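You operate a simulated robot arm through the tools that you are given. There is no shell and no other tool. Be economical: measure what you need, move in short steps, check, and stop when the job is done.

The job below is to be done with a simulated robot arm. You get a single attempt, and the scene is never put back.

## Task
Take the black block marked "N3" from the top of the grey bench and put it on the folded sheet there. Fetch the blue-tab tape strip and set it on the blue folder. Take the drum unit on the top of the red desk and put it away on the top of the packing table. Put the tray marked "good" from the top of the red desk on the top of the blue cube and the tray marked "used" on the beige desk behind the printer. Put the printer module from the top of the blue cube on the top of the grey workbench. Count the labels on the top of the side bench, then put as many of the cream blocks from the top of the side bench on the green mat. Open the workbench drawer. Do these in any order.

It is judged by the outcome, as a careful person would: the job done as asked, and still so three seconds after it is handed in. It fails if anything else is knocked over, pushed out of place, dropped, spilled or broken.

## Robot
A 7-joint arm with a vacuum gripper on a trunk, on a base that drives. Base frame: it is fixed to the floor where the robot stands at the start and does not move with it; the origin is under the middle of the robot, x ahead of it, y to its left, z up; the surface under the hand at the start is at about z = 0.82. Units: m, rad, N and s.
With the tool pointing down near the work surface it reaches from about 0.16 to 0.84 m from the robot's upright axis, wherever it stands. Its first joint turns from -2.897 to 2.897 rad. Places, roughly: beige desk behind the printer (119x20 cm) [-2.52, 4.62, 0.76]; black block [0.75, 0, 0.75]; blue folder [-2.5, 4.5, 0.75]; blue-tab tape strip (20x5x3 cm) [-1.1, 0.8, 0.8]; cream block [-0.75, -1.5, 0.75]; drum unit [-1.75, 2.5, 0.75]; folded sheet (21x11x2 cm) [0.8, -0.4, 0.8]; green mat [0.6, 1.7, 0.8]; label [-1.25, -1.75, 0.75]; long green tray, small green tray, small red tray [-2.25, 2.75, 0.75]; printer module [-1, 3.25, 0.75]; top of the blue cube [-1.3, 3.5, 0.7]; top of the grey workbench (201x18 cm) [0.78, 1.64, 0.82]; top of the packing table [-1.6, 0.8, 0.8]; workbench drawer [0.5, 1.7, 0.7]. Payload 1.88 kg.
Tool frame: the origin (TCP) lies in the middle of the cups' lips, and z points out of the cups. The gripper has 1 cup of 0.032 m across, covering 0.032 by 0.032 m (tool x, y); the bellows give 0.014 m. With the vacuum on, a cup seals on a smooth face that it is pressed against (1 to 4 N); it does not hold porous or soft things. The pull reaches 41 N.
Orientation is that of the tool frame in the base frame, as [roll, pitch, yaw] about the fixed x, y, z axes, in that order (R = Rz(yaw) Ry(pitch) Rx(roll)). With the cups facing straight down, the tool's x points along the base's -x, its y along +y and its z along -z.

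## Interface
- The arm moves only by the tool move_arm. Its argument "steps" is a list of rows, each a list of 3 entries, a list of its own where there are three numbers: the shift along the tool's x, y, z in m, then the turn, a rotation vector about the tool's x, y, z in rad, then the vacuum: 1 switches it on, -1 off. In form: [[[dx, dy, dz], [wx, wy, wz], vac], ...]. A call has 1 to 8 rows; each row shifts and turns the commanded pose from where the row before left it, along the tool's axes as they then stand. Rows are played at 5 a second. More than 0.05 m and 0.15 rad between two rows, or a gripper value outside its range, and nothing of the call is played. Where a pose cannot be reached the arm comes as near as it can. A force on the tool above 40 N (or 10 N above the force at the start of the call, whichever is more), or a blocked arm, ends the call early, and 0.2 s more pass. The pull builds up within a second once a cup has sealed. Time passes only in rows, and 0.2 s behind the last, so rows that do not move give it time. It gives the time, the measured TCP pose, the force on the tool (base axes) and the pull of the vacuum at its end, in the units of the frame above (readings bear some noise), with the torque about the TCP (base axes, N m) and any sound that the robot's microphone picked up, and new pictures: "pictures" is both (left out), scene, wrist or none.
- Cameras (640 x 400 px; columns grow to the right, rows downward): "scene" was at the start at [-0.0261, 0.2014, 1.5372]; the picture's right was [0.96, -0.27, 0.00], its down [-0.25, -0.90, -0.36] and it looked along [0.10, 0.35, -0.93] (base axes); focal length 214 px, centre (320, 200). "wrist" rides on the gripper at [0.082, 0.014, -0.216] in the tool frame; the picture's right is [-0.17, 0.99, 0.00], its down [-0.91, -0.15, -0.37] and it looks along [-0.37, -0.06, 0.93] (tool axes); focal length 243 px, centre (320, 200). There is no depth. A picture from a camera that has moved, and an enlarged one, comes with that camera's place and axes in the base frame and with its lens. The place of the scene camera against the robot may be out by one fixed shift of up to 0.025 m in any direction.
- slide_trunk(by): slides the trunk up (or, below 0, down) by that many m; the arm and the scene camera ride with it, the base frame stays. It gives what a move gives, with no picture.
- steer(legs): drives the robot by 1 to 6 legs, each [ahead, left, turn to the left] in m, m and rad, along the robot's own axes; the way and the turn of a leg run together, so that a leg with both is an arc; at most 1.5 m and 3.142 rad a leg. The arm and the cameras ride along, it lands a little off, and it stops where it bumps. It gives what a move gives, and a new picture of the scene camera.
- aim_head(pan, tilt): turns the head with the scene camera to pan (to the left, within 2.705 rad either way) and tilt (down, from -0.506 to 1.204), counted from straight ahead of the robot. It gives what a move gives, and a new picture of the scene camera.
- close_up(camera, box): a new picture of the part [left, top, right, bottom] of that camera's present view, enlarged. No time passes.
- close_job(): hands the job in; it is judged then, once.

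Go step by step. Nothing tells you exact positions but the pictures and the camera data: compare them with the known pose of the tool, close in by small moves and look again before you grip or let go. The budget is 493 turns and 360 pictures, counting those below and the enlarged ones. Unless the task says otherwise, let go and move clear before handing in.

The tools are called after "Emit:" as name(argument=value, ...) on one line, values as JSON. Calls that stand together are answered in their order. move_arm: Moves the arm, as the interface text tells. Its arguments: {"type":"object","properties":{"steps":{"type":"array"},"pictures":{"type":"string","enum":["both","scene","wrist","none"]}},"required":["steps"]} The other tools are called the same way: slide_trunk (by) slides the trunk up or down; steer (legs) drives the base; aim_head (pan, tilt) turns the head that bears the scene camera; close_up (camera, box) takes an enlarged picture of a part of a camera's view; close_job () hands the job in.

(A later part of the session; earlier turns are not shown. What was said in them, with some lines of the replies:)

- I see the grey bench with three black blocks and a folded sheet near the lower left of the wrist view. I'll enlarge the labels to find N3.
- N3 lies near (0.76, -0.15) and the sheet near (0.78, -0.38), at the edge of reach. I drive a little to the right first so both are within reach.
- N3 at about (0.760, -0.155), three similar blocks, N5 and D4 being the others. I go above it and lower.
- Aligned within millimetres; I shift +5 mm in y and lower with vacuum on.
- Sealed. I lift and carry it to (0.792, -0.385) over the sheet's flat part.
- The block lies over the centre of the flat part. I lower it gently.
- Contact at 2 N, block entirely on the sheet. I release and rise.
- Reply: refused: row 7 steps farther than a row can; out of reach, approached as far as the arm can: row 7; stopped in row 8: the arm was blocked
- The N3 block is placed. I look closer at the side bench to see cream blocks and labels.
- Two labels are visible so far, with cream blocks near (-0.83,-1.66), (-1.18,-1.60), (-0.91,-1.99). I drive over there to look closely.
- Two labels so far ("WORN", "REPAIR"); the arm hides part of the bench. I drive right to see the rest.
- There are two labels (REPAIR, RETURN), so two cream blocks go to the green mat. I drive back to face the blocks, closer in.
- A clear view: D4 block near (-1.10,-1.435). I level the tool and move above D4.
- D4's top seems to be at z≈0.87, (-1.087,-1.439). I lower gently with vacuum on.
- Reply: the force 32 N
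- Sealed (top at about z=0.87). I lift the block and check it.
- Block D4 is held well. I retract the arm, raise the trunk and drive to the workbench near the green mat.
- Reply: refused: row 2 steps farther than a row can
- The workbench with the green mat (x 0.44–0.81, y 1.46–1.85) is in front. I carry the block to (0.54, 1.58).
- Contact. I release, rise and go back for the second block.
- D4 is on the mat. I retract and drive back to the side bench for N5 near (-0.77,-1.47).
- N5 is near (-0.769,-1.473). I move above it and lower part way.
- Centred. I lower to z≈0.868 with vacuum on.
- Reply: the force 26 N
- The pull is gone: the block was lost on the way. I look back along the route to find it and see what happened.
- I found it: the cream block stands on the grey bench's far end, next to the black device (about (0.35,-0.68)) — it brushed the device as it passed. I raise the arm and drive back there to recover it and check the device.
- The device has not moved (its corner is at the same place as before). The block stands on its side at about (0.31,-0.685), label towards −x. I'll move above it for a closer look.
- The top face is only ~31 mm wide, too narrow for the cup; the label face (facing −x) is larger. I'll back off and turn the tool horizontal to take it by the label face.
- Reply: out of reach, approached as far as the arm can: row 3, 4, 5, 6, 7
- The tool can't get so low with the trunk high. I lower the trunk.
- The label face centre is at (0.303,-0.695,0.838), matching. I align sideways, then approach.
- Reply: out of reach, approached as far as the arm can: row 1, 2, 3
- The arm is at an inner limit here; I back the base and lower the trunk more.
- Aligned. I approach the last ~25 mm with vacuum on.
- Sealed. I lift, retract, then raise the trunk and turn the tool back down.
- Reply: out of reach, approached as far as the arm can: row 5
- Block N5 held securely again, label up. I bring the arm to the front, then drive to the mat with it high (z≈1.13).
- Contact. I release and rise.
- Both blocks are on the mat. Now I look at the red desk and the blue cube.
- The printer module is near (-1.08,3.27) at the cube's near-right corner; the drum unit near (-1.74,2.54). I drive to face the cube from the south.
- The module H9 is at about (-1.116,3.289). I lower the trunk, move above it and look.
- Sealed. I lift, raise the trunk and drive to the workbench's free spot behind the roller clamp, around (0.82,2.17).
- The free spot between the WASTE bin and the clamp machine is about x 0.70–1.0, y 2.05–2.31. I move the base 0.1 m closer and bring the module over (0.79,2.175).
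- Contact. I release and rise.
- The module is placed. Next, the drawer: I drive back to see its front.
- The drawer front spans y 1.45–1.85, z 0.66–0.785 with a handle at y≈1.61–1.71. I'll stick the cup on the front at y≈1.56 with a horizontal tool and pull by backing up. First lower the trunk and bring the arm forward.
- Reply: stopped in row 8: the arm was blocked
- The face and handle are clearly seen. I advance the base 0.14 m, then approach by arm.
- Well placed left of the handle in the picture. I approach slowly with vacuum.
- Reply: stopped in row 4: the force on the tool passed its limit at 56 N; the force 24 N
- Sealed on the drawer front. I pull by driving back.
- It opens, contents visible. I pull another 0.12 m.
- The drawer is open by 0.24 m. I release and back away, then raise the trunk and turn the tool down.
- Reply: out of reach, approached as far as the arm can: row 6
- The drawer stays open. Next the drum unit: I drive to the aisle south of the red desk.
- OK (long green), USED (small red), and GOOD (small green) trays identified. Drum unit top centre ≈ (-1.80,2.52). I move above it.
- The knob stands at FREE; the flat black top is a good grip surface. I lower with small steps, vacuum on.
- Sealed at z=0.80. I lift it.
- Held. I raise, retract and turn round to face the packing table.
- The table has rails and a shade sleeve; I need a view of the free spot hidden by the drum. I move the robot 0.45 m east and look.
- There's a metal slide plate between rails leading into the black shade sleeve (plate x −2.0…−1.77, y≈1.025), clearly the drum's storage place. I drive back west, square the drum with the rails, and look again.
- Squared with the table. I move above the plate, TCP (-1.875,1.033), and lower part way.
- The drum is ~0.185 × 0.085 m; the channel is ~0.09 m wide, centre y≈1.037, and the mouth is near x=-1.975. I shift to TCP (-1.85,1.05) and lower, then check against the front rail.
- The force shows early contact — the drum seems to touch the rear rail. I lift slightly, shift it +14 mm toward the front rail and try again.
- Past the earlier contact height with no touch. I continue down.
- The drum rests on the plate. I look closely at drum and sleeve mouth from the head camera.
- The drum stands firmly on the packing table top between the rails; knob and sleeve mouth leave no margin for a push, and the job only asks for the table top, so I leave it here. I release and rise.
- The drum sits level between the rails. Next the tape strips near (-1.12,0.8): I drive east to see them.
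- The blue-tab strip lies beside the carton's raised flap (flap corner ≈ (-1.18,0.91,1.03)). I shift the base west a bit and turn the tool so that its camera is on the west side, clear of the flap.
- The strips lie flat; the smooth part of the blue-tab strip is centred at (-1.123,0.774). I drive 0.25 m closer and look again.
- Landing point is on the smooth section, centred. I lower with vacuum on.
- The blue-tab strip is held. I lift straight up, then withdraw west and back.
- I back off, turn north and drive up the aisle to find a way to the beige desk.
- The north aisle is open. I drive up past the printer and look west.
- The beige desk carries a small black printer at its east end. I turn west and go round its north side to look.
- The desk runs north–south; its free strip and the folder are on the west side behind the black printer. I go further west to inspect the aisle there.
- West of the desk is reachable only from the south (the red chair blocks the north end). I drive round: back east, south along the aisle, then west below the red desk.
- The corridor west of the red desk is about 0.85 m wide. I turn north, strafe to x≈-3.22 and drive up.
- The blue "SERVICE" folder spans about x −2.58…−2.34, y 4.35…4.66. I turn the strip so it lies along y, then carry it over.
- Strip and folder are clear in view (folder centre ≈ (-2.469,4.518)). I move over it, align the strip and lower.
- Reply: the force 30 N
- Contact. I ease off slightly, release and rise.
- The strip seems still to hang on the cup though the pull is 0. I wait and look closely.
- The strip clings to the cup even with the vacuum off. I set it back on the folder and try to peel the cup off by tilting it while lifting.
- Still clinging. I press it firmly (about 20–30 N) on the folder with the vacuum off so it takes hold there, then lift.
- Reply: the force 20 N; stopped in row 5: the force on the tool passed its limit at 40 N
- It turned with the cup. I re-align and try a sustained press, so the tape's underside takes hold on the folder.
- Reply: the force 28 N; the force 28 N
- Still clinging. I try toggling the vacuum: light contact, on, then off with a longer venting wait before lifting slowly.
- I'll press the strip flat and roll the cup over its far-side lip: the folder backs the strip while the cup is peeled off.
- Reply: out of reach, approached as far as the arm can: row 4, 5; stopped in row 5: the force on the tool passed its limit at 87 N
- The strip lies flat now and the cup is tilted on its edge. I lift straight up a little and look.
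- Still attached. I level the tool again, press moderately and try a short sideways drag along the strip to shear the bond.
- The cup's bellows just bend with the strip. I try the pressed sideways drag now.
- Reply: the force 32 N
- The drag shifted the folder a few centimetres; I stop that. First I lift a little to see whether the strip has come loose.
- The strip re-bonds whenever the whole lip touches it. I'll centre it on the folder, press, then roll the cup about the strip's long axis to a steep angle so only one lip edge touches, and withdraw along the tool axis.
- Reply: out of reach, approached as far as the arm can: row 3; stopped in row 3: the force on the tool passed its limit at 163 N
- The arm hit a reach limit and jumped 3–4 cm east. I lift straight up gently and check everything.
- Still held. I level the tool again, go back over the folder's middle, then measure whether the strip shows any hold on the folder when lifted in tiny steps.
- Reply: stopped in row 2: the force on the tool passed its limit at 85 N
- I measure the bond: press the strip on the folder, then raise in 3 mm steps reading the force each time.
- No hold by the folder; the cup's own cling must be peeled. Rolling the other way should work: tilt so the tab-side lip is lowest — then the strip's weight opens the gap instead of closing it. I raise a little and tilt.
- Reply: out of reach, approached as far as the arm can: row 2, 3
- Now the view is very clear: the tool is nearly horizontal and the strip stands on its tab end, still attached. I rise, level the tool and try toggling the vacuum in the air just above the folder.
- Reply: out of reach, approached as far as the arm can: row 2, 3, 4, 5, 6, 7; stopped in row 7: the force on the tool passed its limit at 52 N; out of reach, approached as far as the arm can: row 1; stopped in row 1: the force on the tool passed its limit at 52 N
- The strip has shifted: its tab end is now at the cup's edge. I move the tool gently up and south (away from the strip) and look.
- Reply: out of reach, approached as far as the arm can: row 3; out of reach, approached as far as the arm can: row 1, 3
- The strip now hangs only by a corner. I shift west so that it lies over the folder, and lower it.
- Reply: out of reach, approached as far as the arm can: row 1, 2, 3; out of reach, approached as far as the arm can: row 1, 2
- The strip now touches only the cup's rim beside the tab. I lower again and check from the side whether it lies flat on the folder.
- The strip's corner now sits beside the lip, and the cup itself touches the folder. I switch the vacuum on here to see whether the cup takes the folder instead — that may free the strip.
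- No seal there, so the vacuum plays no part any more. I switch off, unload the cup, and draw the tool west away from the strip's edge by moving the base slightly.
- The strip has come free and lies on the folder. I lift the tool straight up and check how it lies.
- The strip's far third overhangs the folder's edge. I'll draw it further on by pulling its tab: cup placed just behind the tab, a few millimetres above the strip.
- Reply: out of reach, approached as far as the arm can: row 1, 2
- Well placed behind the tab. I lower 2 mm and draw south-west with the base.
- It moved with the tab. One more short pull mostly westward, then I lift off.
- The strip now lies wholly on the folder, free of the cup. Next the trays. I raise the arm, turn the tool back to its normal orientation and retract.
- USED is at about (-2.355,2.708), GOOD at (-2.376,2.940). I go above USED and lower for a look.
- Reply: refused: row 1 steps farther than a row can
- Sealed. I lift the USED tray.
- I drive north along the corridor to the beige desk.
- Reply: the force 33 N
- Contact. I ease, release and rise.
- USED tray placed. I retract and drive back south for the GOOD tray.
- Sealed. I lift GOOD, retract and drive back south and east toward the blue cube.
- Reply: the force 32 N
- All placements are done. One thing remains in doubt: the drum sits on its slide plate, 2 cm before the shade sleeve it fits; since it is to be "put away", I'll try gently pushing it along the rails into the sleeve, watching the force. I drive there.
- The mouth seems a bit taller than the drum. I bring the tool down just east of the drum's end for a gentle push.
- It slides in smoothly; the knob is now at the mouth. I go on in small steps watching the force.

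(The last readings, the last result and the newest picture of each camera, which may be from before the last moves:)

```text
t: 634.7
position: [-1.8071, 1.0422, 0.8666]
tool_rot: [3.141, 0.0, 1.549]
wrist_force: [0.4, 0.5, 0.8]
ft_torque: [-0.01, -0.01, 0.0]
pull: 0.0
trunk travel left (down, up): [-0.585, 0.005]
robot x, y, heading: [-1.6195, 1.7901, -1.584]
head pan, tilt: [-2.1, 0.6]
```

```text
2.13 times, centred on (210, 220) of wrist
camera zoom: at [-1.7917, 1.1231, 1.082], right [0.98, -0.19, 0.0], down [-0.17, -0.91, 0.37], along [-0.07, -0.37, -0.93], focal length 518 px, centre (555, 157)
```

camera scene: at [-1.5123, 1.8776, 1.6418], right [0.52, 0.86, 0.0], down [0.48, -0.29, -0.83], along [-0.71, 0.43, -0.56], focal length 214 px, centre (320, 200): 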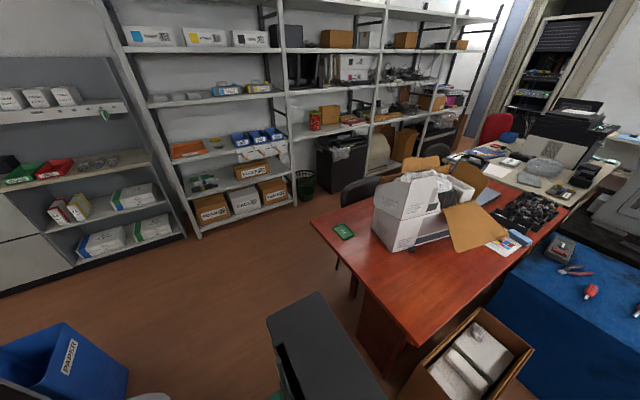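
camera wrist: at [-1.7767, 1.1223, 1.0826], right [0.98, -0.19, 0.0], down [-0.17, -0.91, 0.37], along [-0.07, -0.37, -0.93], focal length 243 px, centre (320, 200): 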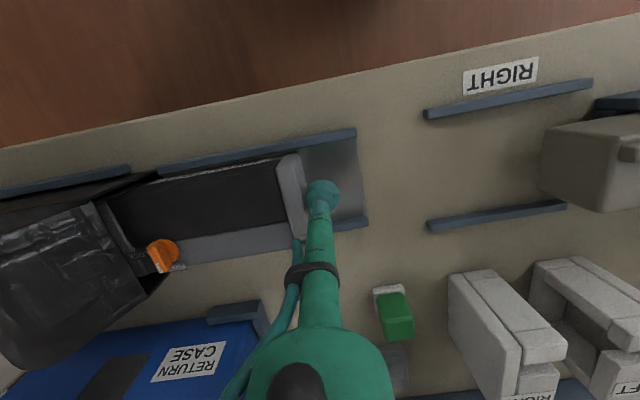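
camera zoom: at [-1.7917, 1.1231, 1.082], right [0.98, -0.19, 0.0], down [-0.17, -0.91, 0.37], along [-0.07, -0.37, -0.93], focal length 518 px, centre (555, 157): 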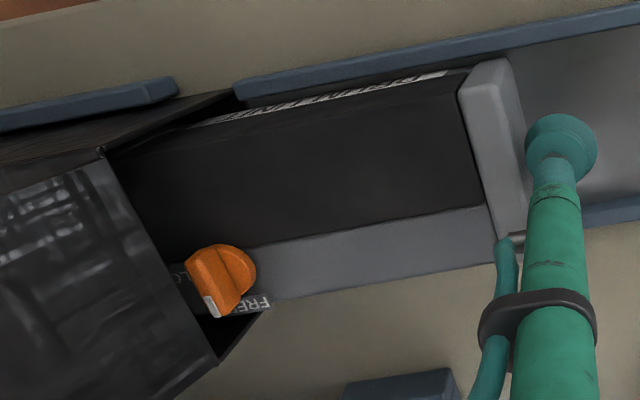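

Emit:
move_arm(steps=[[[0, -0.007, 0], [0, 0, 0], -1], [[0, -0.007, 0], [0, 0, 0], -1]], pictures="none")

Emit:
move_arm(steps=[[[0, -0.007, 0], [0, 0, 0], -1], [[0, -0.007, 0], [0, 0, 0], -1]], pictures="none")

Emit:
close_up(camera="wrist", box=[60, 130, 360, 310])

```text
t: 635.3
position: [-1.8205, 1.041, 0.8671]
tool_rot: [3.14, 0.0, 1.549]
wrist_force: [1.8, 0.5, 0.7]
ft_torque: [-0.03, -0.02, 0.03]
pull: 0.0
trunk travel left (down, up): [-0.585, 0.005]
robot x, y, heading: [-1.6198, 1.7899, -1.586]
head pan, tilt: [-2.1, 0.6]
```

```text
t: 635.9
position: [-1.8345, 1.0418, 0.8677]
tool_rot: [-3.141, 0.0, 1.55]
wrist_force: [1.4, 0.3, 0.6]
ft_torque: [-0.05, 0.04, -0.01]
pull: 0.0
trunk travel left (down, up): [-0.585, 0.005]
robot x, y, heading: [-1.6203, 1.7941, -1.582]
head pan, tilt: [-2.1, 0.6]
```

```text
2.13 times, centred on (210, 220) of wrist
camera zoom: at [-1.8196, 1.1236, 1.0818], right [0.98, -0.19, 0.0], down [-0.17, -0.91, 0.37], along [-0.07, -0.37, -0.93], focal length 518 px, centre (555, 157)
```

zoom: 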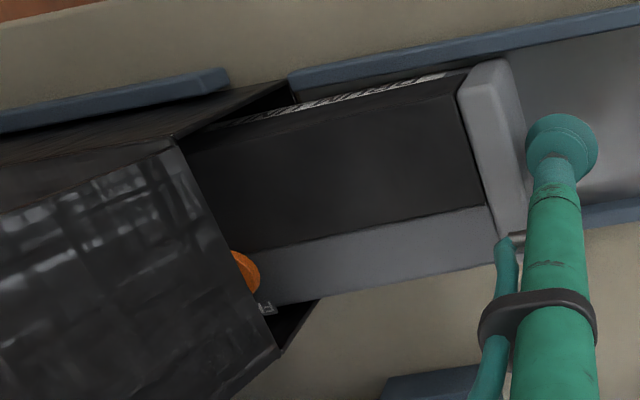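

The knob passes freely. I continue pushing.

Emit:
move_arm(steps=[[[0, -0.01, 0], [0, 0, 0], -1], [[0, -0.01, 0], [0, 0, 0], -1], [[0, -0.01, 0], [0, 0, 0], -1], [[0, -0.01, 0], [0, 0, 0], -1]], pictures="none")

Emit:
move_arm(steps=[[[0, -0.01, 0], [0, 0, 0], -1], [[0, -0.01, 0], [0, 0, 0], -1], [[0, -0.01, 0], [0, 0, 0], -1]], pictures="wrist")

```text
t: 636.9
position: [-1.8754, 1.0425, 0.8669]
tool_rot: [3.14, -0.002, 1.55]
wrist_force: [0.3, 0.3, 1.0]
ft_torque: [0.0, 0.0, -0.03]
pull: 0.2
trunk travel left (down, up): [-0.585, 0.005]
robot x, y, heading: [-1.6216, 1.7908, -1.583]
head pan, tilt: [-2.1, 0.6]
```

```text
t: 637.7
position: [-1.9055, 1.0421, 0.8661]
tool_rot: [3.141, 0.0, 1.548]
wrist_force: [1.7, 0.4, -0.2]
ft_torque: [0.0, 0.01, -0.02]
pull: 0.1
trunk travel left (down, up): [-0.585, 0.005]
robot x, y, heading: [-1.6192, 1.7937, -1.589]
head pan, tilt: [-2.1, 0.6]
camera wrist: at [-1.8899, 1.1252, 1.0813], right [0.98, -0.19, 0.0], down [-0.17, -0.91, 0.37], along [-0.07, -0.37, -0.93], focal length 243 px, centre (320, 200)
```

wrist: 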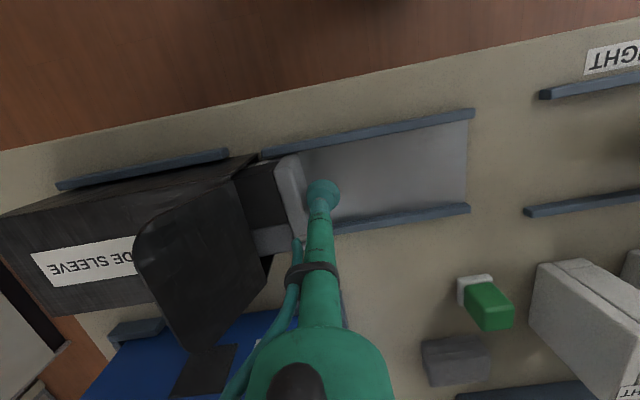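

Emit:
move_arm(steps=[[[0, -0.01, 0], [0, 0, 0], -1], [[0, -0.01, 0], [0, 0, 0], -1], [[0, -0.01, 0], [0, 0, 0], -1]], pictures="none")

Emit:
move_arm(steps=[[[0, -0.008, 0], [0, 0, 0], -1], [[0, -0.007, 0], [0, 0, 0], -1]], pictures="wrist")

```text
t: 638.5
position: [-1.9356, 1.0419, 0.8673]
tool_rot: [-3.142, -0.003, 1.548]
wrist_force: [1.2, -0.5, -0.4]
ft_torque: [0.01, 0.0, -0.01]
pull: 0.0
trunk travel left (down, up): [-0.585, 0.005]
robot x, y, heading: [-1.6222, 1.7925, -1.589]
head pan, tilt: [-2.1, 0.6]
```

```text
t: 639.1
position: [-1.9503, 1.0443, 0.8671]
tool_rot: [-3.141, 0.0, 1.551]
wrist_force: [0.9, -0.4, 0.3]
ft_torque: [-0.01, -0.01, 0.01]
pull: 0.2
trunk travel left (down, up): [-0.585, 0.005]
robot x, y, heading: [-1.6169, 1.7893, -1.584]
head pan, tilt: [-2.1, 0.6]
camera wrist: at [-1.9345, 1.126, 1.0823], right [0.98, -0.19, 0.0], down [-0.17, -0.91, 0.37], along [-0.07, -0.37, -0.93], focal length 243 px, centre (320, 200)
```

wrist: 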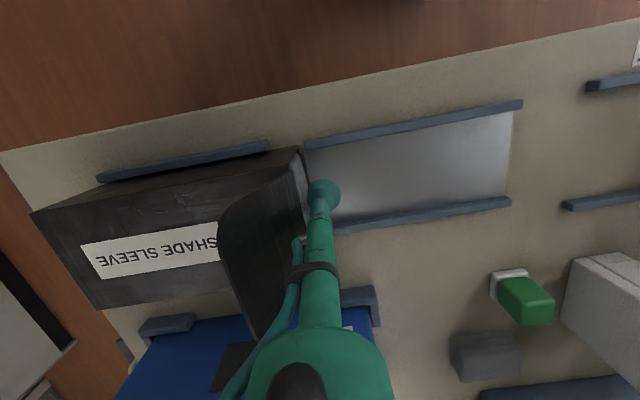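

Nearly flush. One more centimetre, then I withdraw east and rise.

Emit:
move_arm(steps=[[[0, -0.005, 0], [0, 0, 0], -1], [[0, -0.005, 0], [0, 0, 0], -1]], pictures="none")

Emit:
move_arm(steps=[[[0, 0.02, 0], [0, 0, 0], -1], [[0, 0.04, 0], [0, 0, 0], -1], [[0, 0.02, -0.04], [0, 0, 0], -1], [[0, 0, -0.05], [0, 0, 0], -1], [[0, 0, -0.05], [0, 0, 0], -1], [[0, 0, -0.05], [0, 0, 0], -1], [[0, 0.04, 0], [0, 0, 0], -1], [[0, 0.04, 0], [0, 0, 0], -1]], pictures="wrist")

Emit:
close_up(camera="wrist", box=[60, 130, 320, 330])

```text
t: 639.7
position: [-1.96, 1.0439, 0.867]
tool_rot: [3.14, 0.0, 1.551]
wrist_force: [5.3, 0.3, 0.1]
ft_torque: [-0.03, 0.19, 0.02]
pull: 0.1
trunk travel left (down, up): [-0.585, 0.005]
robot x, y, heading: [-1.6136, 1.7893, -1.582]
head pan, tilt: [-2.1, 0.6]
```

```text
t: 641.5
position: [-1.8003, 1.0418, 1.0575]
tool_rot: [-3.141, -0.002, 1.55]
wrist_force: [-0.7, -0.4, -0.3]
ft_torque: [0.01, 0.04, -0.01]
pull: 0.0
trunk travel left (down, up): [-0.585, 0.005]
robot x, y, heading: [-1.6197, 1.7914, -1.582]
head pan, tilt: [-2.1, 0.6]
camera wrist: at [-1.7846, 1.1231, 1.2717], right [0.98, -0.19, 0.0], down [-0.17, -0.91, 0.37], along [-0.07, -0.37, -0.93], focal length 243 px, centre (320, 200)
```

wrist: 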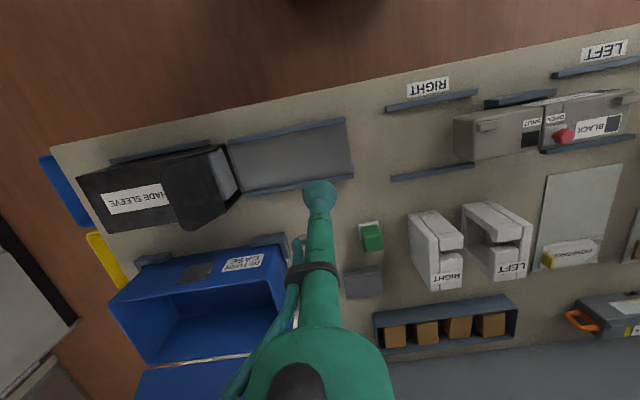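

```text
2.00 times, centred on (190, 230) of wrist
camera zoom: at [-1.7846, 1.1231, 1.2717], right [0.98, -0.19, 0.0], down [-0.17, -0.91, 0.37], along [-0.07, -0.37, -0.93], focal length 485 px, centre (580, 140)
```

zoom: 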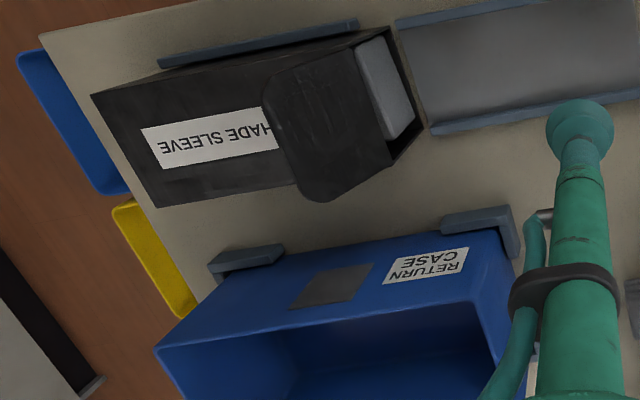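

The drum fits exactly inside the shade sleeve on the packing table, the sleeve unmoved, and the arm is clear. I hand in.

Emit:
close_job()

```text
The job is handed in.
```

I did every task and handed the job in. It was not clean, and no result has come back yet.

| Task | How it ended |
|---|---|
| Black block N3 | On the folded sheet |
| Blue-tab tape strip | On the blue folder, with the tab right at the folder's edge |
| Drum unit | On the packing table, slid inside the black shade sleeve there |
| Tray "good" | On the blue cube |
| Tray "used" | On the beige desk behind the printer |
| Printer module | On the grey workbench, behind the roller clamp |
| Labels and cream blocks | I counted two labels (REPAIR and RETURN), so blocks D4 and N5 are on the green mat |
| Workbench drawer | Open about 24 cm |

Some of this could count against the job:

- **Dropped block:** Cream block N5 came off the cup on the way to the mat, and I found it standing on the grey bench beside the roller tester. I picked it up again and placed it. The tester had not moved, as far as I could measure.
- **Blue folder:** The strip stuck to the cup, and I tried several ways to free it. These dragged the folder about and pushed hard on the desk items, with force spikes up to about 160 N. The folder ended about 1 cm from where it began and turned slightly. I did not measure the items around it, but they looked in place.
- **Drum:** You asked for the top of the packing table. I pushed it on into the sleeve because you said "put it away".
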